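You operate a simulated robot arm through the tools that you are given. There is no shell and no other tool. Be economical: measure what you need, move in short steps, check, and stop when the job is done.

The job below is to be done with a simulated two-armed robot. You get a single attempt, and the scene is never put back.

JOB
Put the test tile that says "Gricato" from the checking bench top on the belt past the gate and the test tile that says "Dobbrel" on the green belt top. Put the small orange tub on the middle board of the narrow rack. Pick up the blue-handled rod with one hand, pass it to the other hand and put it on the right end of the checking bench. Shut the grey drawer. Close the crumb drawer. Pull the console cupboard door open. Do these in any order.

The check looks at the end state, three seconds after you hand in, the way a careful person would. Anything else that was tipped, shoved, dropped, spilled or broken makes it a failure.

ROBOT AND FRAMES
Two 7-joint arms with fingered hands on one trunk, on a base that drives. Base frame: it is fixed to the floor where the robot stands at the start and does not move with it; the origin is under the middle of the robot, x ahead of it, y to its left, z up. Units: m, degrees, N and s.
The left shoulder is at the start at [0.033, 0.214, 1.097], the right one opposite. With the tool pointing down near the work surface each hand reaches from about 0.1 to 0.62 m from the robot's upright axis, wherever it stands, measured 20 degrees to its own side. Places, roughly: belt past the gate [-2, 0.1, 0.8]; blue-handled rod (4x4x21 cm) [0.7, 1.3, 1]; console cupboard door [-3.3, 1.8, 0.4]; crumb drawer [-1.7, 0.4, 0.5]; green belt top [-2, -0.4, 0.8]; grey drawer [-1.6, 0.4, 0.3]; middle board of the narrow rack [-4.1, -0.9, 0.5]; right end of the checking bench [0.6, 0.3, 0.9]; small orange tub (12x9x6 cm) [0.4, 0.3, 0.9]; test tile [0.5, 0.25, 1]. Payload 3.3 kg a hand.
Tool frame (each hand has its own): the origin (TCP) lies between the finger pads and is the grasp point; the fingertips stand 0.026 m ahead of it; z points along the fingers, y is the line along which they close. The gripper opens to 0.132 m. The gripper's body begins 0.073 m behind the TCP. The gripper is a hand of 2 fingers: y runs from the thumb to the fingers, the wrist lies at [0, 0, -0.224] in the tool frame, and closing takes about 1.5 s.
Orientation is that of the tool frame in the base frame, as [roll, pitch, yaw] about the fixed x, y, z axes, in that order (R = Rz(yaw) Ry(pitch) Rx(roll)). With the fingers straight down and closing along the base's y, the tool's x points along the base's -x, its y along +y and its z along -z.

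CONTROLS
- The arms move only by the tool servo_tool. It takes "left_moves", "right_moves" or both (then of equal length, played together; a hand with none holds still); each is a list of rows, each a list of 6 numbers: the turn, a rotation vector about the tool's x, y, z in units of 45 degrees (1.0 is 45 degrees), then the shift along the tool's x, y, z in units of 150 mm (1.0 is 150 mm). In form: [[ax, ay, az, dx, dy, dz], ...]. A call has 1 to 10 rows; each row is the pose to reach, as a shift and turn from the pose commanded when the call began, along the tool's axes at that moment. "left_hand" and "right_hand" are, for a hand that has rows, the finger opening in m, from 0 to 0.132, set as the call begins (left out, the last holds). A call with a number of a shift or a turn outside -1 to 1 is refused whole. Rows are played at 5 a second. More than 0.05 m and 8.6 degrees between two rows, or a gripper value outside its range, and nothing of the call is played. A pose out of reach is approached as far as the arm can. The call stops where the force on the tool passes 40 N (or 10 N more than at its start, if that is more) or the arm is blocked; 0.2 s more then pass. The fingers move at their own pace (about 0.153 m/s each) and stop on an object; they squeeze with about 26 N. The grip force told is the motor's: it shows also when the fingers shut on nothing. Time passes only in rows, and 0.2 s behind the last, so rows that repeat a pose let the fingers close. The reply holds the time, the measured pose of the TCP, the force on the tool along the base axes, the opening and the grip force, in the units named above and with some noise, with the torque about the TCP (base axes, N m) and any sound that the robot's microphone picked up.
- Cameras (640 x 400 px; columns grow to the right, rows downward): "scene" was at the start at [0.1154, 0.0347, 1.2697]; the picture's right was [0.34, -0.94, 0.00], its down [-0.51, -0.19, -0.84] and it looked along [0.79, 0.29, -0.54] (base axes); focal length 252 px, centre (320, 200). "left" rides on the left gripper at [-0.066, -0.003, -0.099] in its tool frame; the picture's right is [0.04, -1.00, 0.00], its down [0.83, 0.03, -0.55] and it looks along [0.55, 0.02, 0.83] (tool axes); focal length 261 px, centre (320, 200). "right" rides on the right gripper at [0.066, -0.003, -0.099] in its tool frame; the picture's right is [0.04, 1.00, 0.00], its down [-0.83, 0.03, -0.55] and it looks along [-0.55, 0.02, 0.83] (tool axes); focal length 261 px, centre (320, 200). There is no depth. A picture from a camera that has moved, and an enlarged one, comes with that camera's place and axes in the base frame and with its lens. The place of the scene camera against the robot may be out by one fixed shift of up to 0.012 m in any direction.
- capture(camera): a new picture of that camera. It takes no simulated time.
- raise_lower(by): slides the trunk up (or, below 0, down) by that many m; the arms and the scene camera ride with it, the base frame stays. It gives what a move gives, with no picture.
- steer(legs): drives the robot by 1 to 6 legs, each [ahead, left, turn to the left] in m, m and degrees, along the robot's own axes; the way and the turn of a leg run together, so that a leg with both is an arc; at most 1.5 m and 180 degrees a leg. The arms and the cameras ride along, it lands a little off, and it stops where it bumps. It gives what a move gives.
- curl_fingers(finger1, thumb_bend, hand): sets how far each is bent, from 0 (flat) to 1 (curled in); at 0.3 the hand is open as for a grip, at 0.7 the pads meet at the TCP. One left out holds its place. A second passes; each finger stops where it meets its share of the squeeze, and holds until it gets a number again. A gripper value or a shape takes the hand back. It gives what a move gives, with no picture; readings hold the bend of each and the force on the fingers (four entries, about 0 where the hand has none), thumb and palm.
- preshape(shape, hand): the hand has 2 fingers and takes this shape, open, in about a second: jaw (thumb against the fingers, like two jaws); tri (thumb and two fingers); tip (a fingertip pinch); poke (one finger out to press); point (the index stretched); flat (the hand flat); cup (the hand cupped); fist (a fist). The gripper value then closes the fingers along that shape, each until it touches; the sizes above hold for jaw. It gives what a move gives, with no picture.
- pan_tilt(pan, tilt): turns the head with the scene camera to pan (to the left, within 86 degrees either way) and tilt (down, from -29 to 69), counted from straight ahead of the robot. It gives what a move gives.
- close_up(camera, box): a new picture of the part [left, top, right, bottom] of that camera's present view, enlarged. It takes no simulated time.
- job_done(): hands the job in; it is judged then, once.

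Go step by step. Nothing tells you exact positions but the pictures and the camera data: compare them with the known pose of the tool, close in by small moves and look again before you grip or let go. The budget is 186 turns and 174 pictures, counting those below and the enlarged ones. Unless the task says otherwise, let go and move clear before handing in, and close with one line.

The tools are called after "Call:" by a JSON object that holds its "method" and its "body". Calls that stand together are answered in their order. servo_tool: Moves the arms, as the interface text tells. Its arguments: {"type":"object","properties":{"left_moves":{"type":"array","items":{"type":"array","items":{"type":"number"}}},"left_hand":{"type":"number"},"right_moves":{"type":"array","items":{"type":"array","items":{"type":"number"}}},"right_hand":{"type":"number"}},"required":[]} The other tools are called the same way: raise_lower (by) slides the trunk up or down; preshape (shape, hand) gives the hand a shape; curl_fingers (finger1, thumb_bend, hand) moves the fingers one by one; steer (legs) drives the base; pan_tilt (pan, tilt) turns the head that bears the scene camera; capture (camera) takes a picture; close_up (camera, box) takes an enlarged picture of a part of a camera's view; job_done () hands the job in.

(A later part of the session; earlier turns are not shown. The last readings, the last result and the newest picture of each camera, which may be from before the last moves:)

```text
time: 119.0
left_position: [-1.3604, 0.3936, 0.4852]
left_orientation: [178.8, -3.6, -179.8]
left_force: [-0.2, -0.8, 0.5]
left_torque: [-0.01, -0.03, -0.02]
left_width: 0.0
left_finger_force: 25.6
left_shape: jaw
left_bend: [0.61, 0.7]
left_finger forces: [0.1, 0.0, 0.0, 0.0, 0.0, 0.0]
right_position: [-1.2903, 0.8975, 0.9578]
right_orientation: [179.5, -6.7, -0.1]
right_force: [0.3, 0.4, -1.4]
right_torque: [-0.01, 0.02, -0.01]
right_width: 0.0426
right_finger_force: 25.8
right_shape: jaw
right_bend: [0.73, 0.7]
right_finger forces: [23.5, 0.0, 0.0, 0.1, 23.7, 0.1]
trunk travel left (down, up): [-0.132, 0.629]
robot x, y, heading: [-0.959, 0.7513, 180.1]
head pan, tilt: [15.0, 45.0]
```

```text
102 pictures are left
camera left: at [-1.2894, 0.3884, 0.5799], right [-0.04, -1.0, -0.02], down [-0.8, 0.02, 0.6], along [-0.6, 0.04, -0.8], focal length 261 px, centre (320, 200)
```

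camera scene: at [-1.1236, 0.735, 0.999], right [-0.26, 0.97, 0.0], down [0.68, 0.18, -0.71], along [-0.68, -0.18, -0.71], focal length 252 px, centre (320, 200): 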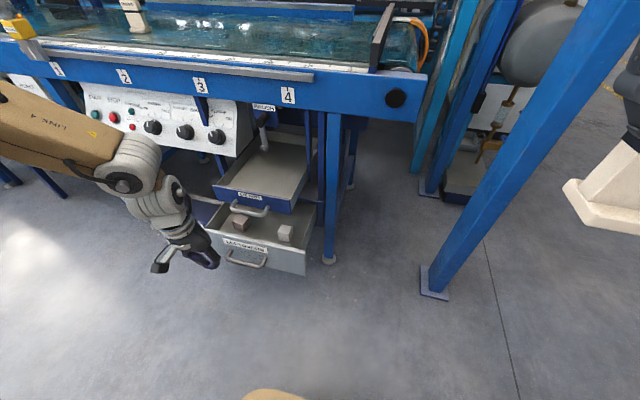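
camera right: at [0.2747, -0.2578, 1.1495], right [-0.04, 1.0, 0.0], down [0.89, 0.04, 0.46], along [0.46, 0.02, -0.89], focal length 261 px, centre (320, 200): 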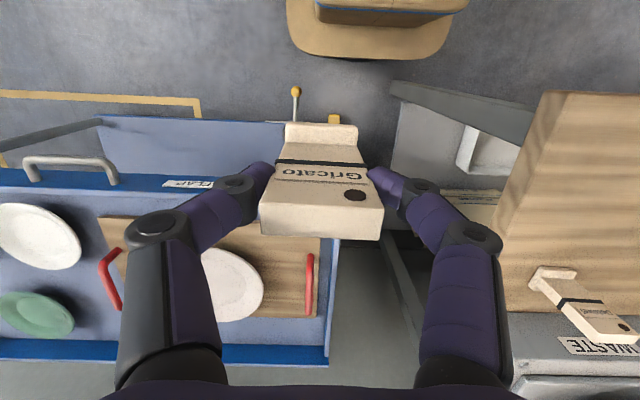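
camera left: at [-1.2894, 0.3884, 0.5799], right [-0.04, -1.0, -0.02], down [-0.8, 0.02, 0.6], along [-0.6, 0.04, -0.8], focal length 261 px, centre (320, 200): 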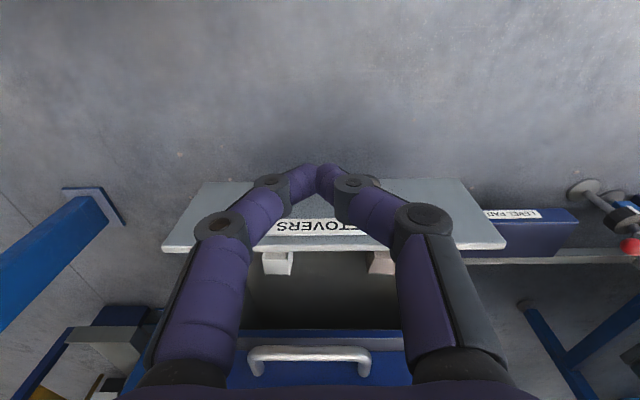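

Handle of the crumb drawer is at about (-1.525, 0.41, 0.482). I tilt the fingers forward and then drive ahead to push.

Call:
{"method": "servo_tool", "body": {"left_moves": [[0, 0.18, 0, 0, 0, 0], [0, 0.36, 0, 0, 0, 0], [0, 0.54, 0, 0, 0, 0], [0, 0.54, 0, 0, 0, 0]]}}

Call:
{"method": "steer", "body": {"legs": [[0.12, -0.01, 0]]}}

Call:
{"method": "capture", "body": {"camera": "scene"}}

Call:
{"method": "capture", "body": {"camera": "left"}}

```text
time: 120.0
left_position: [-1.3603, 0.394, 0.4841]
left_orientation: [178.6, -27.8, -179.1]
left_force: [0.7, 1.1, -0.2]
left_torque: [0.03, 0.01, 0.01]
left_width: 0.0
left_finger_force: 25.7
left_shape: jaw
left_bend: [0.61, 0.7]
left_finger forces: [0.0, 0.0, 0.0, 0.0, 0.0, 0.1]
right_position: [-1.2896, 0.8967, 0.9585]
right_orientation: [179.6, -6.7, -0.1]
right_force: [-0.1, 0.2, -1.5]
right_torque: [0.01, 0.01, -0.02]
right_width: 0.0426
right_finger_force: 25.7
right_shape: jaw
right_bend: [0.73, 0.7]
right_finger forces: [23.8, 0.0, 0.1, 0.0, 23.7, 0.1]
trunk travel left (down, up): [-0.132, 0.629]
robot x, y, heading: [-0.9538, 0.7507, 180.0]
head pan, tilt: [15.0, 45.0]
```

```text
time: 121.2
left_position: [-1.482, 0.4029, 0.485]
left_orientation: [178.6, -27.7, -179.1]
left_force: [0.4, -1.3, -0.1]
left_torque: [0.0, -0.01, -0.02]
left_width: 0.0002
left_finger_force: 25.9
left_shape: jaw
left_bend: [0.61, 0.7]
left_finger forces: [0.0, 0.0, 0.0, 0.0, 0.1, 0.0]
right_position: [-1.4107, 0.9073, 0.9575]
right_orientation: [179.7, -6.8, -0.2]
right_force: [-0.1, 0.0, -1.6]
right_torque: [0.06, 0.01, -0.02]
right_width: 0.0423
right_finger_force: 26.2
right_shape: jaw
right_bend: [0.73, 0.7]
right_finger forces: [23.5, 0.1, 0.0, 0.0, 23.6, 0.1]
trunk travel left (down, up): [-0.132, 0.629]
robot x, y, heading: [-1.0769, 0.764, 179.9]
head pan, tilt: [15.0, 45.0]
```

```text
101 pictures are left
camera scene: at [-1.2454, 0.7453, 0.9987], right [-0.26, 0.97, 0.0], down [0.68, 0.18, -0.71], along [-0.68, -0.18, -0.71], focal length 252 px, centre (320, 200)
```

scene: 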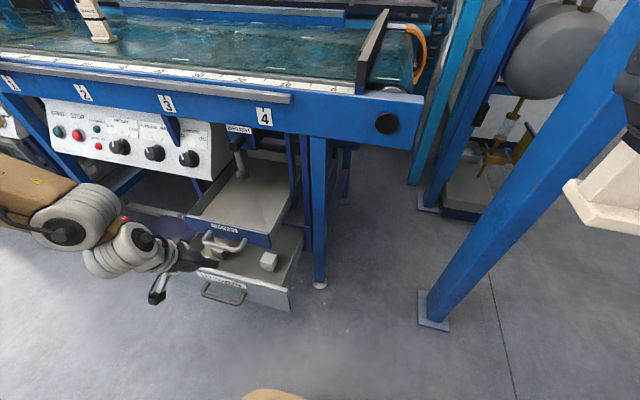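

```text
100 pictures are left
camera left: at [-1.3783, 0.3997, 0.5419], right [-0.03, -1.0, 0.0], down [-0.48, 0.01, 0.88], along [-0.88, 0.03, -0.48], focal length 261 px, centre (320, 200)
```

left: 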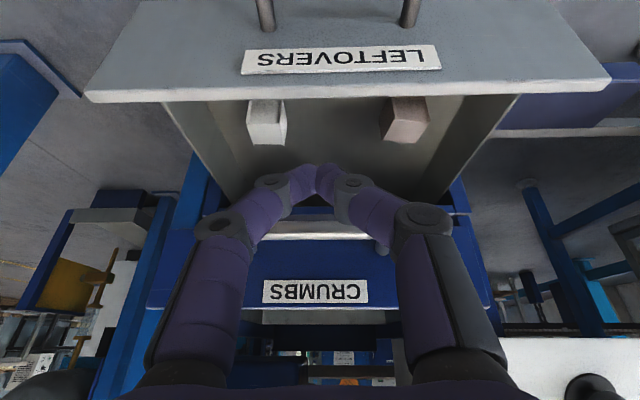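

Call:
{"method": "steer", "body": {"legs": [[0.13, 0, 0]]}}

Call:
{"method": "capture", "body": {"camera": "scene"}}

Call:
{"method": "capture", "body": {"camera": "left"}}

```text
time: 122.5
left_position: [-1.6127, 0.4038, 0.4857]
left_orientation: [178.6, -27.7, -179.1]
left_force: [-0.2, -0.5, 0.8]
left_torque: [0.02, -0.03, 0.03]
left_width: 0.0
left_finger_force: 26.2
left_shape: jaw
left_bend: [0.62, 0.7]
left_finger forces: [0.1, 0.0, 0.0, 0.1, 0.1, 0.1]
right_position: [-1.5409, 0.9069, 0.9569]
right_orientation: [179.6, -6.8, -0.2]
right_force: [-0.5, -0.5, -0.7]
right_torque: [0.03, 0.03, -0.01]
right_width: 0.0426
right_finger_force: 26.4
right_shape: jaw
right_bend: [0.73, 0.7]
right_finger forces: [23.6, 0.0, 0.0, 0.1, 23.8, 0.0]
trunk travel left (down, up): [-0.132, 0.629]
robot x, y, heading: [-1.2077, 0.7618, 179.8]
head pan, tilt: [15.0, 45.0]
```

```text
99 pictures are left
camera scene: at [-1.3751, 0.7455, 0.9987], right [-0.26, 0.97, 0.0], down [0.68, 0.18, -0.71], along [-0.68, -0.18, -0.71], focal length 252 px, centre (320, 200)
```

scene: 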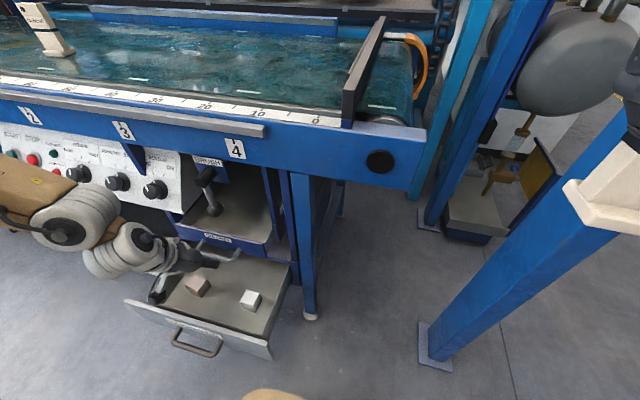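

```text
98 pictures are left
camera left: at [-1.5079, 0.3999, 0.5419], right [-0.03, -1.0, 0.0], down [-0.48, 0.01, 0.88], along [-0.88, 0.03, -0.48], focal length 261 px, centre (320, 200)
```

left: 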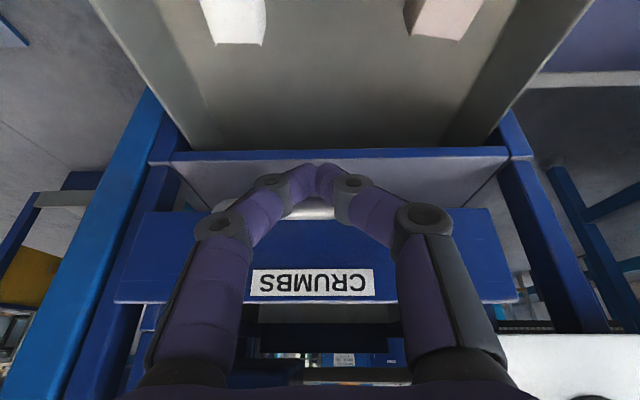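

Call:
{"method": "steer", "body": {"legs": [[0.05, 0, 0]]}}

Call:
{"method": "capture", "body": {"camera": "scene"}}

Call:
{"method": "capture", "body": {"camera": "left"}}

```text
time: 123.4
left_position: [-1.663, 0.4052, 0.4858]
left_orientation: [178.7, -27.7, -179.2]
left_force: [3.0, -0.6, -0.5]
left_torque: [-0.01, -0.01, 0.04]
left_width: 0.0
left_finger_force: 26.1
left_shape: jaw
left_bend: [0.62, 0.7]
left_finger forces: [0.0, 0.0, 0.0, 0.0, 0.0, 0.1]
right_position: [-1.592, 0.907, 0.9582]
right_orientation: [179.7, -6.8, -0.2]
right_force: [-0.4, 0.1, -1.5]
right_torque: [-0.01, -0.01, 0.02]
right_width: 0.0427
right_finger_force: 26.3
right_shape: jaw
right_bend: [0.73, 0.7]
right_finger forces: [23.6, 0.0, 0.0, 0.1, 23.7, 0.0]
trunk travel left (down, up): [-0.132, 0.629]
robot x, y, heading: [-1.2614, 0.7591, 179.8]
head pan, tilt: [15.0, 45.0]
```

```text
97 pictures are left
camera scene: at [-1.4262, 0.7456, 0.9988], right [-0.26, 0.97, 0.0], down [0.68, 0.18, -0.71], along [-0.68, -0.18, -0.71], focal length 252 px, centre (320, 200)
```

scene: 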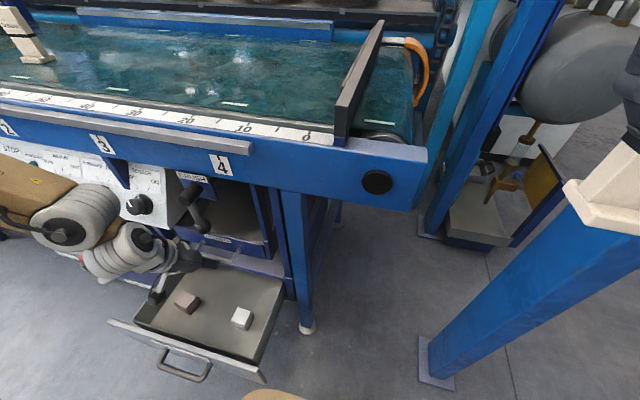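

```text
96 pictures are left
camera left: at [-1.5588, 0.3998, 0.5419], right [-0.03, -1.0, 0.0], down [-0.48, 0.01, 0.88], along [-0.88, 0.03, -0.48], focal length 261 px, centre (320, 200)
```

left: 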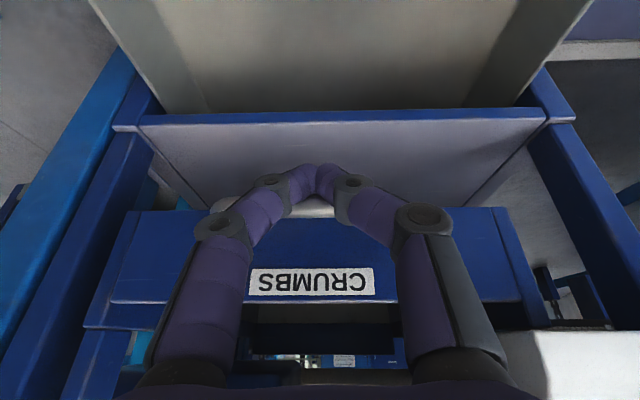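

Call:
{"method": "steer", "body": {"legs": [[0.03, 0, 0]]}}

Call:
{"method": "capture", "body": {"camera": "left"}}

```text
time: 124.2
left_position: [-1.6669, 0.4033, 0.4804]
left_orientation: [178.8, -25.8, -179.4]
left_force: [3.5, -0.8, -1.6]
left_torque: [-0.02, -0.04, -0.03]
left_width: 0.0002
left_finger_force: 25.3
left_shape: jaw
left_bend: [0.61, 0.7]
left_finger forces: [1.8, 0.0, 0.0, 0.0, 1.3, 0.0]
right_position: [-1.6076, 0.9075, 0.9581]
right_orientation: [179.5, -6.8, -0.1]
right_force: [-0.4, -0.3, -0.7]
right_torque: [0.01, -0.01, 0.0]
right_width: 0.0424
right_finger_force: 26.1
right_shape: jaw
right_bend: [0.73, 0.7]
right_finger forces: [23.7, 0.1, 0.0, 0.0, 23.7, 0.0]
trunk travel left (down, up): [-0.132, 0.629]
robot x, y, heading: [-1.2739, 0.7653, -180.0]
head pan, tilt: [15.0, 45.0]
stopped in leg 1: the force on the tool passed its limit at 74 N (the readings are from after the stop); the commanded pose is now the measured one
```

```text
95 pictures are left
camera left: at [-1.5638, 0.3984, 0.5396], right [-0.04, -1.0, 0.0], down [-0.51, 0.02, 0.86], along [-0.86, 0.03, -0.51], focal length 261 px, centre (320, 200)
```

left: 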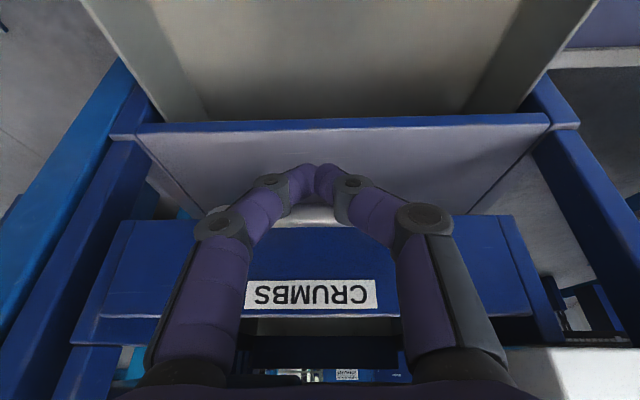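

The crumb drawer has hit its stop (closed). I back up and lower for the grey "leftovers" drawer handle at about (-1.477, 0.39, 0.274).

Call:
{"method": "steer", "body": {"legs": [[-0.3, 0, 0]]}}

Call:
{"method": "raise_lower", "body": {"by": -0.13}}

Call:
{"method": "servo_tool", "body": {"left_moves": [[0, 0, 0, 0.08, 0, 0.17], [0, 0, 0, 0.16, 0, 0.34], [0, 0, 0, 0.2, 0, 0.44], [0, 0, 0, 0.2, 0, 0.44]]}}

Call:
{"method": "capture", "body": {"camera": "scene"}}

Call:
{"method": "capture", "body": {"camera": "left"}}

```text
time: 126.3
left_position: [-1.3708, 0.4039, 0.48]
left_orientation: [178.8, -25.9, -179.8]
left_force: [0.3, 0.5, 0.0]
left_torque: [-0.01, -0.04, -0.01]
left_width: 0.0002
left_finger_force: 26.6
left_shape: jaw
left_bend: [0.61, 0.7]
left_finger forces: [0.0, 0.1, 0.1, 0.0, 0.0, 0.0]
right_position: [-1.3088, 0.908, 0.958]
right_orientation: [179.6, -6.7, -0.2]
right_force: [0.4, -0.4, -1.6]
right_torque: [0.0, -0.02, 0.01]
right_width: 0.0426
right_finger_force: 26.5
right_shape: jaw
right_bend: [0.73, 0.7]
right_finger forces: [23.6, 0.1, 0.0, 0.0, 23.7, 0.1]
trunk travel left (down, up): [-0.132, 0.629]
robot x, y, heading: [-0.9779, 0.7611, 179.8]
head pan, tilt: [15.0, 45.0]
```

```text
time: 127.8
left_position: [-1.3696, 0.404, 0.3506]
left_orientation: [178.7, -25.9, -179.7]
left_force: [0.1, -0.2, 0.3]
left_torque: [-0.01, -0.02, 0.01]
left_width: 0.0
left_finger_force: 25.8
left_shape: jaw
left_bend: [0.61, 0.7]
left_finger forces: [0.1, 0.0, 0.0, 0.0, 0.0, 0.1]
right_position: [-1.3588, 0.9074, 0.7771]
right_orientation: [179.4, -16.8, -0.2]
right_force: [-0.1, -0.1, -0.9]
right_torque: [-0.01, 0.0, -0.01]
right_width: 0.0424
right_finger_force: 25.8
right_shape: jaw
right_bend: [0.73, 0.7]
right_finger forces: [23.6, 0.0, 0.0, 0.0, 23.7, 0.0]
trunk travel left (down, up): [-0.002, 0.759]
robot x, y, heading: [-0.9773, 0.7639, 179.6]
head pan, tilt: [15.0, 45.0]
```

```text
time: 128.8
left_position: [-1.4264, 0.4046, 0.303]
left_orientation: [178.8, -25.9, -179.8]
left_force: [0.2, 0.5, 0.2]
left_torque: [-0.01, -0.02, -0.01]
left_width: 0.0
left_finger_force: 26.0
left_shape: jaw
left_bend: [0.61, 0.7]
left_finger forces: [0.0, 0.0, 0.0, 0.0, 0.0, 0.1]
right_position: [-1.3593, 0.9081, 0.7773]
right_orientation: [179.4, -16.8, -0.2]
right_force: [-0.1, -0.6, -2.1]
right_torque: [-0.03, 0.03, 0.0]
right_width: 0.0426
right_finger_force: 26.3
right_shape: jaw
right_bend: [0.73, 0.7]
right_finger forces: [23.7, 0.0, 0.0, 0.1, 23.7, 0.1]
trunk travel left (down, up): [-0.002, 0.759]
robot x, y, heading: [-0.9776, 0.7604, 179.7]
head pan, tilt: [15.0, 45.0]
```

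```text
94 pictures are left
camera scene: at [-1.1966, 0.7456, 0.8606], right [-0.26, 0.97, 0.0], down [0.68, 0.18, -0.71], along [-0.68, -0.18, -0.71], focal length 252 px, centre (320, 200)
```

scene: 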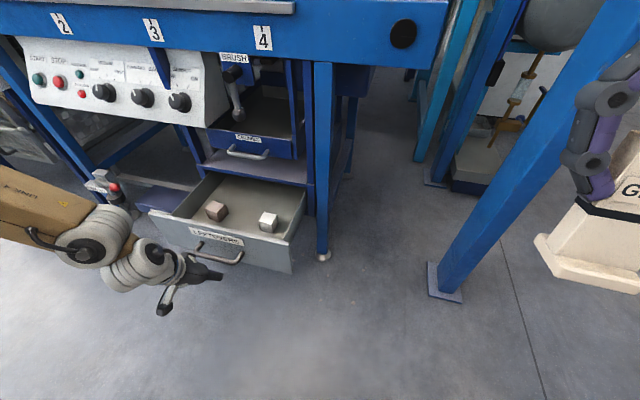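

```text
93 pictures are left
camera left: at [-1.3246, 0.4002, 0.3635], right [-0.04, -1.0, 0.0], down [-0.51, 0.02, 0.86], along [-0.86, 0.04, -0.51], focal length 261 px, centre (320, 200)
```

left: 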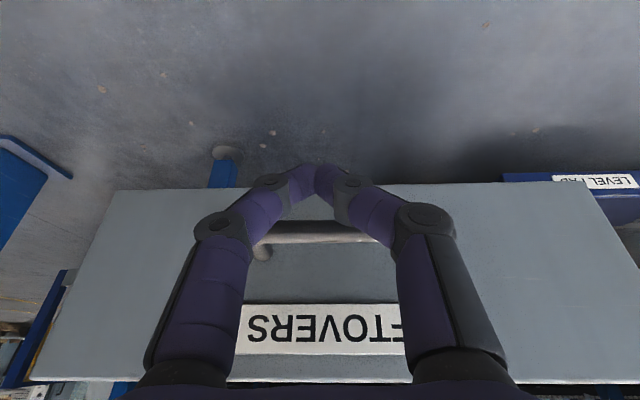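

Call:
{"method": "steer", "body": {"legs": [[0.2, 0, 0]]}}

Call:
{"method": "capture", "body": {"camera": "scene"}}

Call:
{"method": "capture", "body": {"camera": "left"}}

```text
time: 130.5
left_position: [-1.6294, 0.4056, 0.3042]
left_orientation: [178.8, -25.9, -179.7]
left_force: [0.2, 0.5, 0.5]
left_torque: [-0.01, 0.01, 0.03]
left_width: 0.0001
left_finger_force: 25.8
left_shape: jaw
left_bend: [0.61, 0.7]
left_finger forces: [0.1, 0.1, 0.1, 0.0, 0.1, 0.1]
right_position: [-1.5613, 0.9084, 0.777]
right_orientation: [179.4, -16.9, -0.2]
right_force: [-0.4, -0.4, -1.0]
right_torque: [0.01, -0.01, 0.0]
right_width: 0.0427
right_finger_force: 26.0
right_shape: jaw
right_bend: [0.73, 0.7]
right_finger forces: [23.6, 0.0, 0.0, 0.0, 23.7, 0.1]
trunk travel left (down, up): [-0.002, 0.759]
robot x, y, heading: [-1.1805, 0.763, 179.9]
head pan, tilt: [15.0, 45.0]
```

```text
92 pictures are left
camera scene: at [-1.3997, 0.7462, 0.8606], right [-0.26, 0.97, 0.0], down [0.68, 0.18, -0.71], along [-0.68, -0.18, -0.71], focal length 252 px, centre (320, 200)
```

scene: 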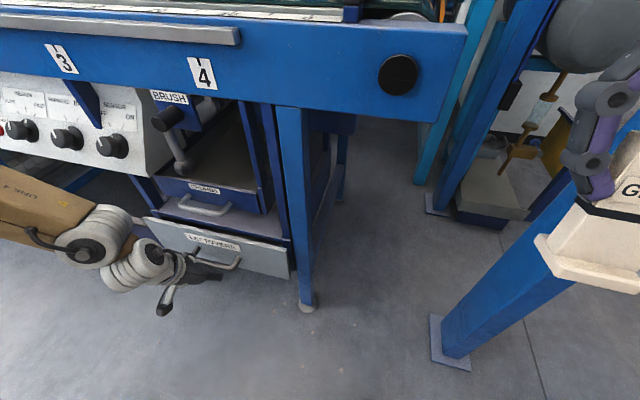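

```text
91 pictures are left
camera left: at [-1.5273, 0.4006, 0.3637], right [-0.04, -1.0, 0.0], down [-0.51, 0.02, 0.86], along [-0.86, 0.04, -0.51], focal length 261 px, centre (320, 200)
```

left: 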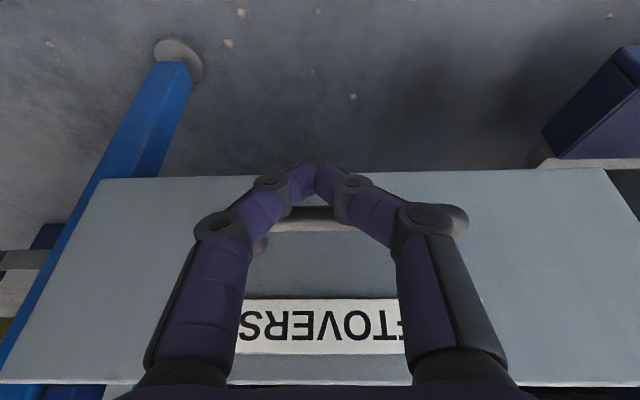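

Call:
{"method": "steer", "body": {"legs": [[0.06, 0, 0]]}}

Call:
{"method": "capture", "body": {"camera": "scene"}}

```text
time: 131.4
left_position: [-1.6547, 0.4063, 0.2966]
left_orientation: [179.0, -23.9, 179.8]
left_force: [2.1, 0.1, -0.9]
left_torque: [0.0, 0.0, -0.01]
left_width: 0.0001
left_finger_force: 26.6
left_shape: jaw
left_bend: [0.61, 0.7]
left_finger forces: [1.1, 0.0, 0.0, 0.1, 1.3, 0.0]
right_position: [-1.6009, 0.9084, 0.7778]
right_orientation: [179.5, -16.9, -0.2]
right_force: [-0.3, 0.1, -2.0]
right_torque: [-0.01, -0.05, 0.03]
right_width: 0.0422
right_finger_force: 25.4
right_shape: jaw
right_bend: [0.73, 0.7]
right_finger forces: [23.7, 0.0, 0.0, 0.1, 23.7, 0.0]
trunk travel left (down, up): [-0.002, 0.759]
robot x, y, heading: [-1.2185, 0.7632, 179.7]
head pan, tilt: [15.0, 45.0]
stopped in leg 1: the force on the tool passed its limit at 60 N (the readings are from after the stop); the commanded pose is now the measured one
```

```text
90 pictures are left
camera scene: at [-1.4378, 0.7461, 0.8606], right [-0.26, 0.97, 0.0], down [0.68, 0.18, -0.71], along [-0.68, -0.18, -0.71], focal length 252 px, centre (320, 200)
```

scene: 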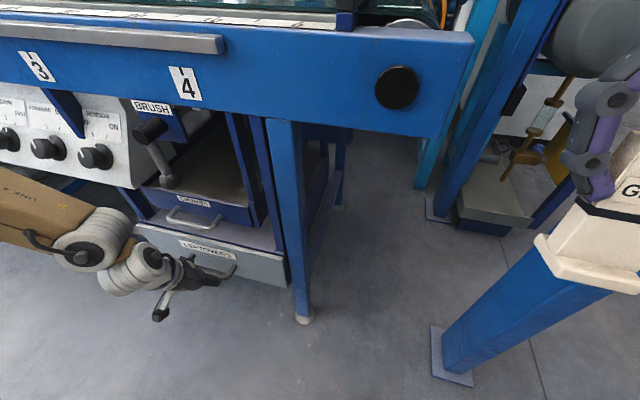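

Grey drawer shut too. I back off, raise the trunk, and tuck the left hand back before placing Gricato.

Call:
{"method": "steer", "body": {"legs": [[-0.35, 0, 0]]}}

Call:
{"method": "raise_lower", "body": {"by": 0.17}}

Call:
{"method": "servo_tool", "body": {"left_moves": [[0, -0.18, 0, -0.2, 0, -0.2], [0, -0.36, 0, -0.35, 0, -0.4], [0, -0.53, 0, -0.5, 0, -0.6], [0, -0.53, 0, -0.65, 0, -0.85], [0, -0.53, 0, -0.8, 0, -1.0], [0, -0.53, 0, -0.8, 0, -1.0]]}}

Call:
{"method": "servo_tool", "body": {"left_moves": [[0, 0, 0, -0.1, 0, -0.2], [0, 0, 0, -0.3, 0, -0.4], [0, 0, 0, -0.4, 0, -0.6], [0, 0, 0, -0.5, 0, -0.85], [0, 0, 0, -0.5, 0, -1.0], [0, 0, 0, -0.5, 0, -1.0]]}}

Call:
{"method": "capture", "body": {"camera": "scene"}}

```text
time: 133.7
left_position: [-1.3074, 0.4045, 0.2984]
left_orientation: [178.9, -24.1, 179.8]
left_force: [-0.4, -0.8, 0.3]
left_torque: [-0.04, -0.01, -0.01]
left_width: 0.0001
left_finger_force: 25.9
left_shape: jaw
left_bend: [0.61, 0.7]
left_finger forces: [0.0, 0.0, 0.0, 0.1, 0.0, 0.0]
right_position: [-1.2513, 0.9067, 0.7761]
right_orientation: [179.6, -16.9, -0.2]
right_force: [-0.2, 1.2, -0.9]
right_torque: [0.01, -0.02, -0.02]
right_width: 0.0427
right_finger_force: 26.3
right_shape: jaw
right_bend: [0.73, 0.7]
right_finger forces: [23.7, 0.1, 0.1, 0.0, 23.7, 0.1]
trunk travel left (down, up): [-0.002, 0.759]
robot x, y, heading: [-0.8695, 0.7611, 179.8]
head pan, tilt: [15.0, 45.0]
```

```text
time: 135.6
left_position: [-1.3067, 0.405, 0.4671]
left_orientation: [178.9, -24.0, 179.7]
left_force: [-0.4, 0.1, -0.4]
left_torque: [-0.03, 0.01, 0.01]
left_width: 0.0
left_finger_force: 25.7
left_shape: jaw
left_bend: [0.61, 0.7]
left_finger forces: [0.0, 0.0, 0.1, 0.1, 0.0, 0.0]
right_position: [-1.2184, 0.9072, 0.9822]
right_orientation: [179.4, -10.1, -0.2]
right_force: [-0.7, -0.2, -0.2]
right_torque: [-0.02, 0.02, -0.02]
right_width: 0.0426
right_finger_force: 26.1
right_shape: jaw
right_bend: [0.73, 0.7]
right_finger forces: [23.7, 0.0, 0.0, 0.0, 23.6, 0.1]
trunk travel left (down, up): [-0.172, 0.589]
robot x, y, heading: [-0.8659, 0.7625, 179.9]
head pan, tilt: [15.0, 45.0]
```

```text
time: 137.0
left_position: [-1.1372, 0.3998, 0.5553]
left_orientation: [179.1, -0.2, 179.4]
left_force: [0.1, 0.4, 0.3]
left_torque: [-0.01, 0.01, -0.04]
left_width: 0.0001
left_finger_force: 26.1
left_shape: jaw
left_bend: [0.61, 0.7]
left_finger forces: [0.1, 0.0, 0.0, 0.1, 0.0, 0.0]
right_position: [-1.2186, 0.9064, 0.9833]
right_orientation: [179.4, -10.2, -0.2]
right_force: [0.1, 0.1, -1.2]
right_torque: [-0.02, -0.01, -0.01]
right_width: 0.0427
right_finger_force: 26.5
right_shape: jaw
right_bend: [0.73, 0.7]
right_finger forces: [23.6, 0.0, 0.0, 0.0, 23.7, 0.0]
trunk travel left (down, up): [-0.172, 0.589]
robot x, y, heading: [-0.8694, 0.7627, 179.9]
head pan, tilt: [15.0, 45.0]
```

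```text
time: 138.4
left_position: [-1.1161, 0.3565, 0.7212]
left_orientation: [178.8, -0.1, 179.2]
left_force: [0.5, 0.1, 0.4]
left_torque: [0.03, -0.01, 0.01]
left_width: 0.0
left_finger_force: 26.0
left_shape: jaw
left_bend: [0.61, 0.7]
left_finger forces: [0.0, 0.0, 0.1, 0.0, 0.1, 0.1]
left hand out of reach, approached as far as the arm can: row 1, 2, 3, 4, 5, 6
right_position: [-1.219, 0.9068, 0.9824]
right_orientation: [179.4, -10.1, -0.3]
right_force: [-0.1, 0.6, -1.3]
right_torque: [0.0, -0.01, 0.0]
right_width: 0.0427
right_finger_force: 25.9
right_shape: jaw
right_bend: [0.73, 0.7]
right_finger forces: [23.7, 0.1, 0.0, 0.0, 23.7, 0.1]
trunk travel left (down, up): [-0.172, 0.589]
robot x, y, heading: [-0.8696, 0.7614, 180.0]
head pan, tilt: [15.0, 45.0]
```

```text
89 pictures are left
camera scene: at [-1.0233, 0.745, 1.0402], right [-0.26, 0.97, 0.0], down [0.68, 0.18, -0.71], along [-0.68, -0.18, -0.71], focal length 252 px, centre (320, 200)
```

scene: 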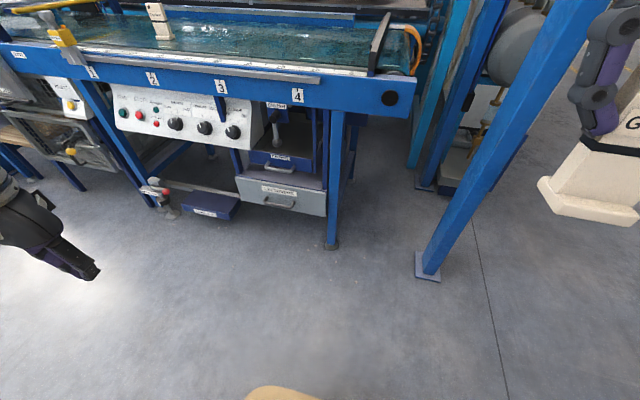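

Call:
{"method": "steer", "body": {"legs": [[0, 0.46, 0], [0.4, 0, 0]]}}

Call:
{"method": "pan_tilt", "body": {"pan": -10, "tilt": 40}}

Call:
{"method": "capture", "body": {"camera": "scene"}}

Call:
{"method": "capture", "body": {"camera": "right"}}

```text
time: 143.2
left_position: [-1.5216, -0.0956, 0.722]
left_orientation: [178.9, -0.1, 178.8]
left_force: [-0.4, -0.4, 0.0]
left_torque: [-0.01, -0.02, 0.0]
left_width: 0.0
left_finger_force: 25.7
left_shape: jaw
left_bend: [0.61, 0.7]
left_finger forces: [0.0, 0.0, 0.0, 0.1, 0.0, 0.0]
right_position: [-1.6181, 0.4545, 0.9831]
right_orientation: [179.5, -10.1, -0.8]
right_force: [-0.6, -0.2, -0.8]
right_torque: [-0.02, 0.03, 0.02]
right_width: 0.0426
right_finger_force: 26.3
right_shape: jaw
right_bend: [0.73, 0.7]
right_finger forces: [23.7, 0.0, 0.0, 0.0, 23.7, 0.0]
trunk travel left (down, up): [-0.172, 0.589]
robot x, y, heading: [-1.2676, 0.3104, 179.1]
head pan, tilt: [15.0, 45.0]
```

```text
time: 144.1
left_position: [-1.5217, -0.0962, 0.7224]
left_orientation: [178.8, -0.1, 178.9]
left_force: [-1.0, -0.7, 0.2]
left_torque: [0.01, -0.03, -0.01]
left_width: 0.0001
left_finger_force: 25.9
left_shape: jaw
left_bend: [0.61, 0.7]
left_finger forces: [0.1, 0.0, 0.0, 0.1, 0.0, 0.0]
right_position: [-1.618, 0.4552, 0.9821]
right_orientation: [179.4, -10.1, -0.8]
right_force: [-0.4, 0.6, -0.2]
right_torque: [0.01, -0.01, -0.03]
right_width: 0.0427
right_finger_force: 26.4
right_shape: jaw
right_bend: [0.73, 0.7]
right_finger forces: [23.7, 0.1, 0.0, 0.0, 23.7, 0.0]
trunk travel left (down, up): [-0.172, 0.589]
robot x, y, heading: [-1.2696, 0.3074, 179.5]
head pan, tilt: [-10.0, 40.0]
```

```text
88 pictures are left
camera scene: at [-1.4299, 0.3273, 1.0475], right [0.18, 0.98, 0.0], down [0.63, -0.12, -0.77], along [-0.75, 0.14, -0.64], focal length 252 px, centre (320, 200)
```

scene: 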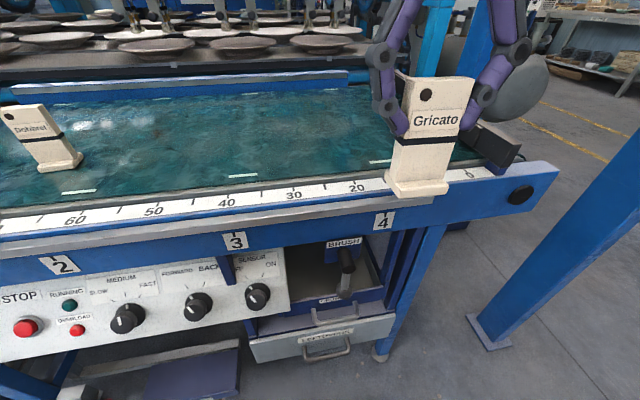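

```text
87 pictures are left
camera right: at [-1.5718, 0.4573, 1.0927], right [0.03, -1.0, 0.02], down [-0.92, -0.02, 0.4], along [-0.4, -0.03, -0.92], focal length 261 px, centre (320, 200)
```

right: 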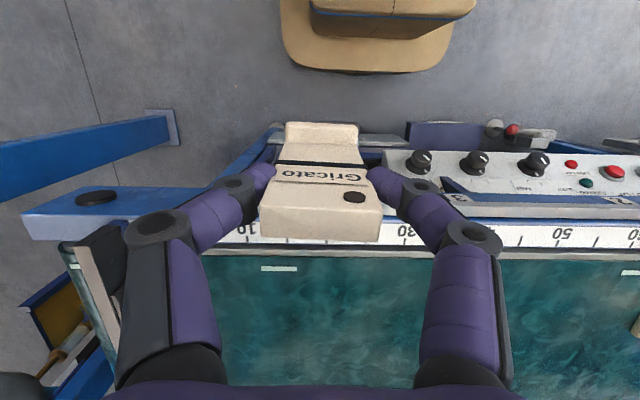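

Call:
{"method": "steer", "body": {"legs": [[0.08, 0, 0]]}}

Call:
{"method": "servo_tool", "body": {"right_moves": [[0, -0.02, 0, -0.25, 0, -0.05], [0, -0.04, 0, -0.5, 0, -0.1], [0, -0.06, 0, -0.75, 0, -0.15], [0, -0.083, 0, -1.0, 0, -0.186], [0, -0.083, 0, -1.0, 0, -0.186]]}}

Call:
{"method": "capture", "body": {"camera": "scene"}}

Call:
{"method": "capture", "body": {"camera": "right"}}

```text
time: 145.2
left_position: [-1.6012, -0.0945, 0.7215]
left_orientation: [178.9, -0.1, 178.8]
left_force: [0.2, 0.7, 0.2]
left_torque: [0.02, -0.04, 0.01]
left_width: 0.0001
left_finger_force: 26.3
left_shape: jaw
left_bend: [0.61, 0.7]
left_finger forces: [0.0, 0.1, 0.0, 0.0, 0.1, 0.0]
right_position: [-1.6991, 0.4563, 0.9827]
right_orientation: [179.4, -10.0, -0.6]
right_force: [-0.2, 0.9, -0.7]
right_torque: [-0.02, 0.01, 0.02]
right_width: 0.0427
right_finger_force: 26.5
right_shape: jaw
right_bend: [0.73, 0.7]
right_finger forces: [23.7, 0.0, 0.0, 0.1, 23.7, 0.0]
trunk travel left (down, up): [-0.172, 0.589]
robot x, y, heading: [-1.3471, 0.3068, 179.3]
head pan, tilt: [-10.0, 40.0]
```

```text
time: 146.4
left_position: [-1.6018, -0.0944, 0.7225]
left_orientation: [178.9, -0.1, 178.8]
left_force: [-0.3, 0.4, 0.2]
left_torque: [-0.01, 0.0, 0.02]
left_width: 0.0001
left_finger_force: 26.2
left_shape: jaw
left_bend: [0.61, 0.7]
left_finger forces: [0.1, 0.0, 0.0, 0.1, 0.1, 0.0]
right_position: [-1.7861, 0.4553, 0.9274]
right_orientation: [179.4, -6.3, -0.7]
right_force: [0.4, -0.5, -0.7]
right_torque: [-0.01, 0.01, -0.01]
right_width: 0.0427
right_finger_force: 26.1
right_shape: jaw
right_bend: [0.73, 0.7]
right_finger forces: [23.7, 0.0, 0.0, 0.1, 23.7, 0.1]
right hand out of reach, approached as far as the arm can: row 1, 2, 3, 4, 5
trunk travel left (down, up): [-0.172, 0.589]
robot x, y, heading: [-1.3506, 0.3046, 179.2]
head pan, tilt: [-10.0, 40.0]
```

```text
86 pictures are left
camera scene: at [-1.5103, 0.3282, 1.0476], right [0.18, 0.98, 0.0], down [0.63, -0.12, -0.77], along [-0.75, 0.14, -0.64], focal length 252 px, centre (320, 200)
```

scene: 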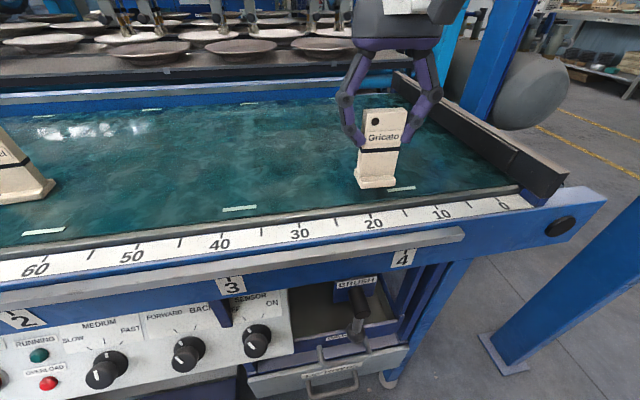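

```text
85 pictures are left
camera right: at [-1.7324, 0.4576, 1.0325], right [0.03, -1.0, 0.02], down [-0.89, -0.02, 0.46], along [-0.46, -0.03, -0.89], focal length 261 px, centre (320, 200)
```

right: 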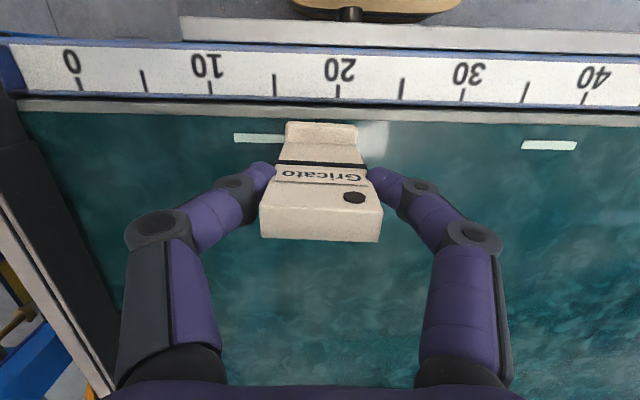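

Call:
{"method": "steer", "body": {"legs": [[0.04, 0, 0]]}}

Call:
{"method": "raise_lower", "body": {"by": -0.022}}

Call:
{"method": "close_up", "body": {"camera": "scene", "box": [280, 80, 500, 240]}}

```text
time: 147.2
left_position: [-1.6408, -0.0937, 0.7214]
left_orientation: [178.8, 0.0, 178.8]
left_force: [-0.4, -0.2, -0.1]
left_torque: [-0.01, 0.0, -0.01]
left_width: 0.0
left_finger_force: 25.9
left_shape: jaw
left_bend: [0.61, 0.7]
left_finger forces: [0.1, 0.0, 0.0, 0.0, 0.0, 0.0]
right_position: [-1.8266, 0.4561, 0.9268]
right_orientation: [179.4, -6.3, -0.7]
right_force: [0.1, 0.7, -2.0]
right_torque: [0.0, 0.02, -0.01]
right_width: 0.0426
right_finger_force: 26.0
right_shape: jaw
right_bend: [0.73, 0.7]
right_finger forces: [23.6, 0.0, 0.1, 0.1, 23.7, 0.1]
trunk travel left (down, up): [-0.172, 0.589]
robot x, y, heading: [-1.3924, 0.3043, 179.6]
head pan, tilt: [-10.0, 40.0]
```

```text
time: 147.9
left_position: [-1.6431, -0.0956, 0.6973]
left_orientation: [179.0, 0.9, 178.9]
left_force: [-0.2, -0.4, 0.6]
left_torque: [0.0, 0.0, -0.02]
left_width: 0.0001
left_finger_force: 26.0
left_shape: jaw
left_bend: [0.61, 0.7]
left_finger forces: [0.0, 0.0, 0.1, 0.1, 0.0, 0.0]
right_position: [-1.8265, 0.4557, 0.9038]
right_orientation: [179.4, -6.3, -0.8]
right_force: [0.3, -0.6, -0.1]
right_torque: [-0.01, 0.03, -0.01]
right_width: 0.043
right_finger_force: 25.8
right_shape: jaw
right_bend: [0.73, 0.7]
right_finger forces: [25.8, 0.0, 0.0, 0.1, 25.5, 0.0]
trunk travel left (down, up): [-0.15, 0.611]
robot x, y, heading: [-1.3959, 0.3142, 179.4]
head pan, tilt: [-10.0, 40.0]
```

```text
2.50 times, centred on (390, 160) of scene
camera zoom: at [-1.5574, 0.3287, 1.0247], right [0.18, 0.98, 0.0], down [0.63, -0.12, -0.77], along [-0.75, 0.14, -0.64], focal length 629 px, centre (145, 300)
```

zoom: 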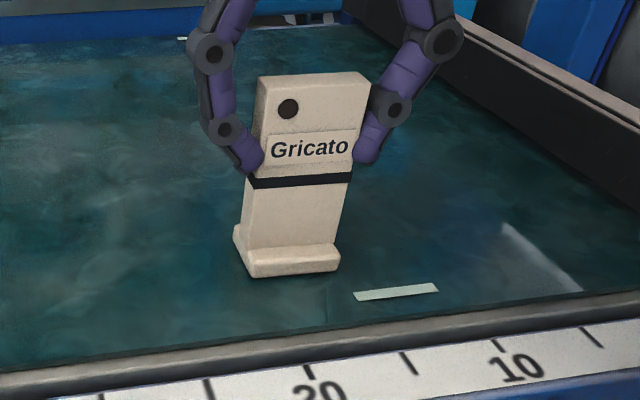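

Light contact with the belt; releasing Gricato.

Call:
{"method": "servo_tool", "body": {"right_moves": [[0, 0, 0, 0, 0, 0], [0, 0, 0, 0, 0, 0], [0, 0, 0, 0, 0, 0], [0, 0, 0, 0, 0, 0], [0, 0, 0, 0, 0, 0]], "right_hand": 0.132}}

Call:
{"method": "raise_lower", "body": {"by": 0.11}}

Call:
{"method": "capture", "body": {"camera": "scene"}}

```text
time: 149.1
left_position: [-1.6425, -0.095, 0.6972]
left_orientation: [179.0, 0.9, 178.8]
left_force: [-1.1, 0.4, -0.4]
left_torque: [-0.03, -0.03, 0.01]
left_width: 0.0
left_finger_force: 26.0
left_shape: jaw
left_bend: [0.61, 0.7]
left_finger forces: [0.0, 0.1, 0.0, 0.0, 0.0, 0.1]
right_position: [-1.8262, 0.4561, 0.9041]
right_orientation: [179.4, -6.3, -0.8]
right_force: [0.1, 0.1, 0.8]
right_torque: [-0.01, 0.0, -0.02]
right_width: 0.1318
right_finger_force: 0.1
right_shape: jaw
right_bend: [0.3, 0.3]
right_finger forces: [0.0, 0.0, 0.0, 0.0, 0.1, 0.0]
trunk travel left (down, up): [-0.15, 0.611]
robot x, y, heading: [-1.3899, 0.3074, 179.5]
head pan, tilt: [-10.0, 40.0]
```

```text
time: 150.6
left_position: [-1.642, -0.096, 0.807]
left_orientation: [179.0, 0.9, 178.9]
left_force: [-0.2, 0.2, 0.0]
left_torque: [0.02, -0.01, 0.04]
left_width: 0.0001
left_finger_force: 25.8
left_shape: jaw
left_bend: [0.61, 0.7]
left_finger forces: [0.0, 0.1, 0.0, 0.1, 0.1, 0.1]
right_position: [-1.8085, 0.4562, 1.0393]
right_orientation: [179.2, -2.4, -0.9]
right_force: [0.4, 0.5, -0.1]
right_torque: [0.01, -0.02, 0.0]
right_width: 0.1318
right_finger_force: 0.1
right_shape: jaw
right_bend: [0.3, 0.3]
right_finger forces: [0.1, 0.0, 0.0, 0.1, 0.0, 0.0]
trunk travel left (down, up): [-0.26, 0.501]
robot x, y, heading: [-1.3913, 0.3053, 179.4]
head pan, tilt: [-10.0, 40.0]
```

```text
83 pictures are left
camera scene: at [-1.5252, 0.3282, 1.1377], right [0.18, 0.98, 0.0], down [0.63, -0.12, -0.77], along [-0.75, 0.14, -0.64], focal length 252 px, centre (320, 200)
```

scene: 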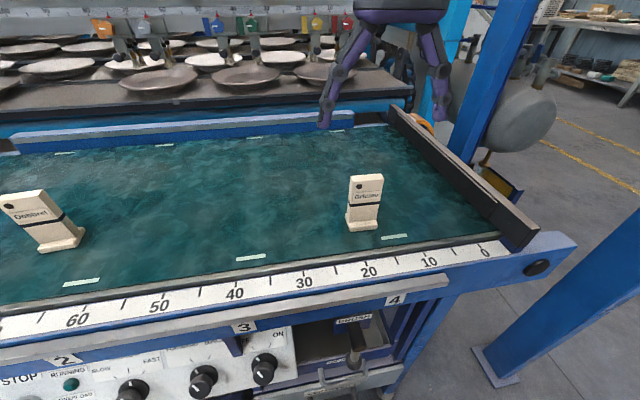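

Both tiles stand on the belt. Now back to the bench for the rod: back off, raise the trunk, turn round and drive to it.

Call:
{"method": "steer", "body": {"legs": [[-0.55, 0, 0]]}}

Call:
{"method": "raise_lower", "body": {"by": 0.25}}

Call:
{"method": "steer", "body": {"legs": [[0, 0, -90], [0, 0, -89.4], [0.65, 0.65, 0]]}}

Call:
{"method": "pan_tilt", "body": {"pan": 15, "tilt": 25}}

Call:
{"method": "capture", "body": {"camera": "scene"}}

```text
time: 153.7
left_position: [-1.0929, -0.0998, 0.8069]
left_orientation: [178.8, 1.0, 179.0]
left_force: [0.2, -0.1, -0.9]
left_torque: [-0.02, 0.02, 0.0]
left_width: 0.0
left_finger_force: 26.0
left_shape: jaw
left_bend: [0.61, 0.7]
left_finger forces: [0.0, 0.0, 0.0, 0.1, 0.0, 0.0]
right_position: [-1.2602, 0.4488, 1.0401]
right_orientation: [179.4, -2.5, -0.8]
right_force: [0.0, 0.6, -0.8]
right_torque: [0.01, 0.01, 0.02]
right_width: 0.132
right_finger_force: 0.0
right_shape: jaw
right_bend: [0.3, 0.3]
right_finger forces: [0.1, 0.0, 0.0, 0.1, 0.1, 0.1]
trunk travel left (down, up): [-0.26, 0.501]
robot x, y, heading: [-0.8421, 0.3034, 179.6]
head pan, tilt: [-10.0, 40.0]
```

```text
time: 156.3
left_position: [-1.0933, -0.1007, 1.0574]
left_orientation: [179.0, 1.0, 179.0]
left_force: [-0.3, 0.3, 0.4]
left_torque: [0.01, 0.01, 0.0]
left_width: 0.0
left_finger_force: 25.9
left_shape: jaw
left_bend: [0.61, 0.7]
left_finger forces: [0.0, 0.0, 0.1, 0.1, 0.0, 0.1]
right_position: [-1.2298, 0.4481, 1.3274]
right_orientation: [179.2, 3.5, -0.9]
right_force: [0.4, -0.3, -0.9]
right_torque: [0.0, 0.04, -0.01]
right_width: 0.1319
right_finger_force: 0.0
right_shape: jaw
right_bend: [0.3, 0.3]
right_finger forces: [0.0, 0.0, 0.0, 0.0, 0.0, 0.1]
trunk travel left (down, up): [-0.51, 0.251]
robot x, y, heading: [-0.8425, 0.3038, 179.5]
head pan, tilt: [-10.0, 40.0]
```

```text
time: 168.7
left_position: [0.0526, 1.3579, 1.0564]
left_orientation: [179.0, 0.9, -0.4]
left_force: [-1.1, -0.7, 0.1]
left_torque: [0.01, -0.02, -0.02]
left_width: 0.0002
left_finger_force: 25.7
left_shape: jaw
left_bend: [0.61, 0.7]
left_finger forces: [0.0, 0.0, 0.0, 0.0, 0.1, 0.1]
right_position: [0.1954, 0.8094, 1.3278]
right_orientation: [179.2, 3.6, 179.7]
right_force: [0.2, 0.0, -0.2]
right_torque: [0.0, -0.02, 0.02]
right_width: 0.132
right_finger_force: 0.0
right_shape: jaw
right_bend: [0.3, 0.3]
right_finger forces: [0.0, 0.0, 0.1, 0.1, 0.0, 0.0]
trunk travel left (down, up): [-0.51, 0.251]
robot x, y, heading: [-0.1927, 0.9486, 0.1]
head pan, tilt: [-10.0, 40.0]
```

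```text
time: 169.6
left_position: [0.0529, 1.3586, 1.0581]
left_orientation: [178.9, 1.0, -0.3]
left_force: [-0.2, -0.7, -0.2]
left_torque: [-0.04, 0.0, 0.01]
left_width: 0.0
left_finger_force: 25.8
left_shape: jaw
left_bend: [0.61, 0.7]
left_finger forces: [0.1, 0.1, 0.0, 0.0, 0.1, 0.0]
right_position: [0.1947, 0.8097, 1.3279]
right_orientation: [179.1, 3.6, 179.7]
right_force: [-0.8, -0.2, -0.3]
right_torque: [0.0, 0.0, -0.03]
right_width: 0.132
right_finger_force: 0.1
right_shape: jaw
right_bend: [0.3, 0.3]
right_finger forces: [0.0, 0.1, 0.1, 0.1, 0.1, 0.0]
trunk travel left (down, up): [-0.51, 0.251]
robot x, y, heading: [-0.1967, 0.9521, -0.0]
head pan, tilt: [15.0, 25.0]
```

```text
82 pictures are left
camera scene: at [-0.0873, 0.9801, 1.4133], right [0.26, -0.97, 0.0], down [-0.41, -0.11, -0.91], along [0.87, 0.24, -0.42], focal length 252 px, centre (320, 200)
```

scene: 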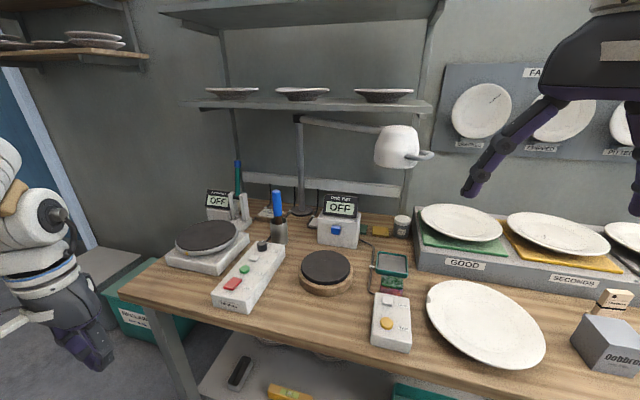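

Rod (blue handle) stands in the grey cup near (0.63, 1.32), top about z 1.085; lamp is farther back. I drive so the right hand faces it.

Call:
{"method": "steer", "body": {"legs": [[0, 0.5, 0], [0.19, 0, 0]]}}

Call:
{"method": "capture", "body": {"camera": "right"}}

```text
time: 173.7
left_position: [0.2425, 1.8571, 1.0564]
left_orientation: [178.9, 0.9, -0.3]
left_force: [1.3, 0.0, 0.4]
left_torque: [-0.01, 0.01, 0.02]
left_width: 0.0001
left_finger_force: 26.2
left_shape: jaw
left_bend: [0.61, 0.7]
left_finger forces: [0.0, 0.0, 0.0, 0.1, 0.0, 0.0]
right_position: [0.3851, 1.3074, 1.3269]
right_orientation: [179.2, 3.5, 179.8]
right_force: [0.2, -0.8, 0.2]
right_torque: [0.02, 0.06, 0.0]
right_width: 0.1319
right_finger_force: 0.0
right_shape: jaw
right_bend: [0.3, 0.3]
right_finger forces: [0.0, 0.1, 0.1, 0.0, 0.0, 0.0]
trunk travel left (down, up): [-0.51, 0.251]
robot x, y, heading: [-0.0082, 1.4543, -0.0]
head pan, tilt: [15.0, 25.0]
```

```text
81 pictures are left
camera right: at [0.3136, 1.3038, 1.4224], right [-0.04, 1.0, 0.01], down [0.8, 0.02, 0.6], along [0.6, 0.03, -0.8], focal length 261 px, centre (320, 200)
```

right: 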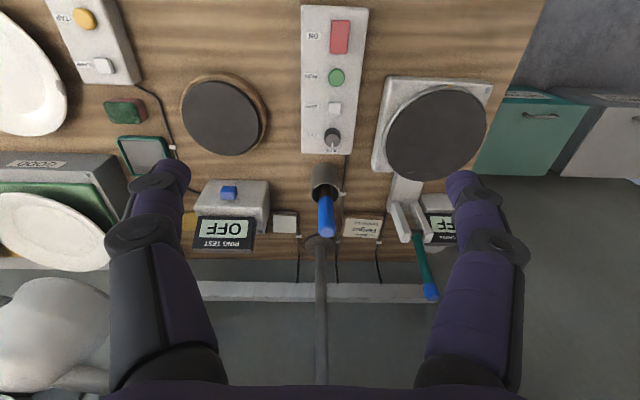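

The rod leans a little away in its cup; handle at about (0.615, 1.331, 1.04). I tilt the right hand forward and approach in stages.

Call:
{"method": "servo_tool", "body": {"right_moves": [[0, -0.18, 0, -0.1, 0.05, 0.15], [0, -0.36, 0, -0.2, 0.1, 0.3], [0, -0.54, 0, -0.3, 0.16, 0.45], [0, -0.72, 0, -0.4, 0.16, 0.6], [0, -0.85, 0, -0.5, 0.16, 0.8], [0, -0.85, 0, -0.5, 0.16, 0.8]], "right_hand": 0.09}}

Call:
{"method": "capture", "body": {"camera": "right"}}

```text
time: 175.1
left_position: [0.2409, 1.8573, 1.0557]
left_orientation: [178.9, 0.9, -0.4]
left_force: [0.7, -0.5, -0.8]
left_torque: [-0.01, 0.0, 0.0]
left_width: 0.0
left_finger_force: 26.0
left_shape: jaw
left_bend: [0.61, 0.7]
left_finger forces: [0.0, 0.0, 0.0, 0.0, 0.1, 0.0]
right_position: [0.4567, 1.3992, 1.3437]
right_orientation: [176.1, 27.6, 179.2]
right_force: [0.6, -0.7, 0.6]
right_torque: [0.01, 0.0, 0.02]
right_width: 0.0905
right_finger_force: 0.0
right_shape: jaw
right_bend: [0.68, 0.59]
right_finger forces: [0.0, 0.0, 0.1, 0.0, 0.1, 0.0]
right hand out of reach, approached as far as the arm can: row 1, 2, 3, 4, 5, 6
trunk travel left (down, up): [-0.51, 0.251]
robot x, y, heading: [-0.0069, 1.4493, -0.2]
head pan, tilt: [15.0, 25.0]
```

```text
80 pictures are left
camera right: at [0.3528, 1.3897, 1.401], right [-0.05, 1.0, 0.04], down [0.48, -0.01, 0.88], along [0.88, 0.07, -0.48], focal length 261 px, centre (320, 200)
```

right: 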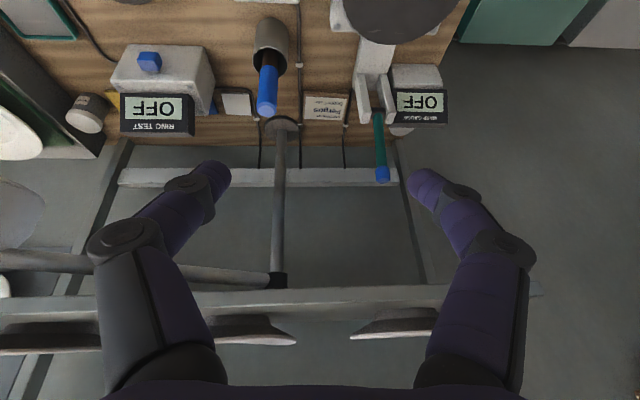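

Call:
{"method": "raise_lower", "body": {"by": -0.2}}

Call:
{"method": "servo_tool", "body": {"right_moves": [[0, -0.1, 0, -0.1, -0.1, 0], [0, -0.2, 0, -0.2, -0.2, 0], [0, -0.2, 0, -0.3, -0.35, 0], [0, -0.2, 0, -0.3, -0.45, 0.1], [0, -0.2, 0, -0.3, -0.45, 0.1]]}}

Call:
{"method": "capture", "body": {"camera": "right"}}

```text
time: 177.2
left_position: [0.2417, 1.8566, 0.8568]
left_orientation: [178.9, 0.9, -0.4]
left_force: [0.3, 0.6, 0.0]
left_torque: [0.0, 0.0, -0.02]
left_width: 0.0002
left_finger_force: 25.7
left_shape: jaw
left_bend: [0.61, 0.7]
left_finger forces: [0.0, 0.0, 0.0, 0.0, 0.0, 0.0]
right_position: [0.481, 1.399, 1.1047]
right_orientation: [176.2, 22.8, 179.2]
right_force: [0.2, -0.9, 0.3]
right_torque: [0.01, -0.01, -0.02]
right_width: 0.0903
right_finger_force: 0.2
right_shape: jaw
right_bend: [0.68, 0.59]
right_finger forces: [0.0, 0.0, 0.1, 0.0, 0.1, 0.0]
trunk travel left (down, up): [-0.31, 0.451]
robot x, y, heading: [-0.0053, 1.4458, -0.0]
head pan, tilt: [15.0, 25.0]
```

```text
time: 178.4
left_position: [0.2417, 1.8577, 0.8563]
left_orientation: [178.8, 0.9, -0.4]
left_force: [0.3, -0.6, -0.2]
left_torque: [0.01, 0.01, -0.01]
left_width: 0.0
left_finger_force: 26.3
left_shape: jaw
left_bend: [0.61, 0.7]
left_finger forces: [0.1, 0.1, 0.1, 0.0, 0.0, 0.0]
right_position: [0.5114, 1.3548, 1.1468]
right_orientation: [172.1, 30.5, 178.9]
right_force: [0.5, 0.7, 0.1]
right_torque: [0.01, 0.01, 0.02]
right_width: 0.0903
right_finger_force: 0.0
right_shape: jaw
right_bend: [0.68, 0.59]
right_finger forces: [0.1, 0.0, 0.1, 0.0, 0.0, 0.1]
right hand out of reach, approached as far as the arm can: row 1, 2, 3, 4, 5
trunk travel left (down, up): [-0.31, 0.451]
robot x, y, heading: [-0.0041, 1.4496, -0.3]
head pan, tilt: [15.0, 25.0]
```

```text
79 pictures are left
camera right: at [0.4054, 1.3401, 1.1986], right [-0.08, 0.99, 0.1], down [0.44, -0.05, 0.9], along [0.9, 0.12, -0.43], focal length 261 px, centre (320, 200)
```

right: 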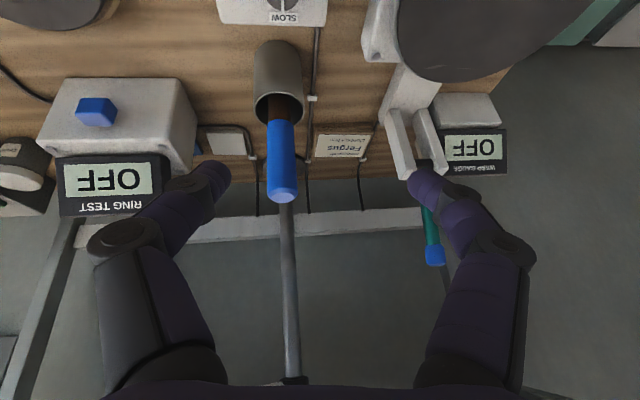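

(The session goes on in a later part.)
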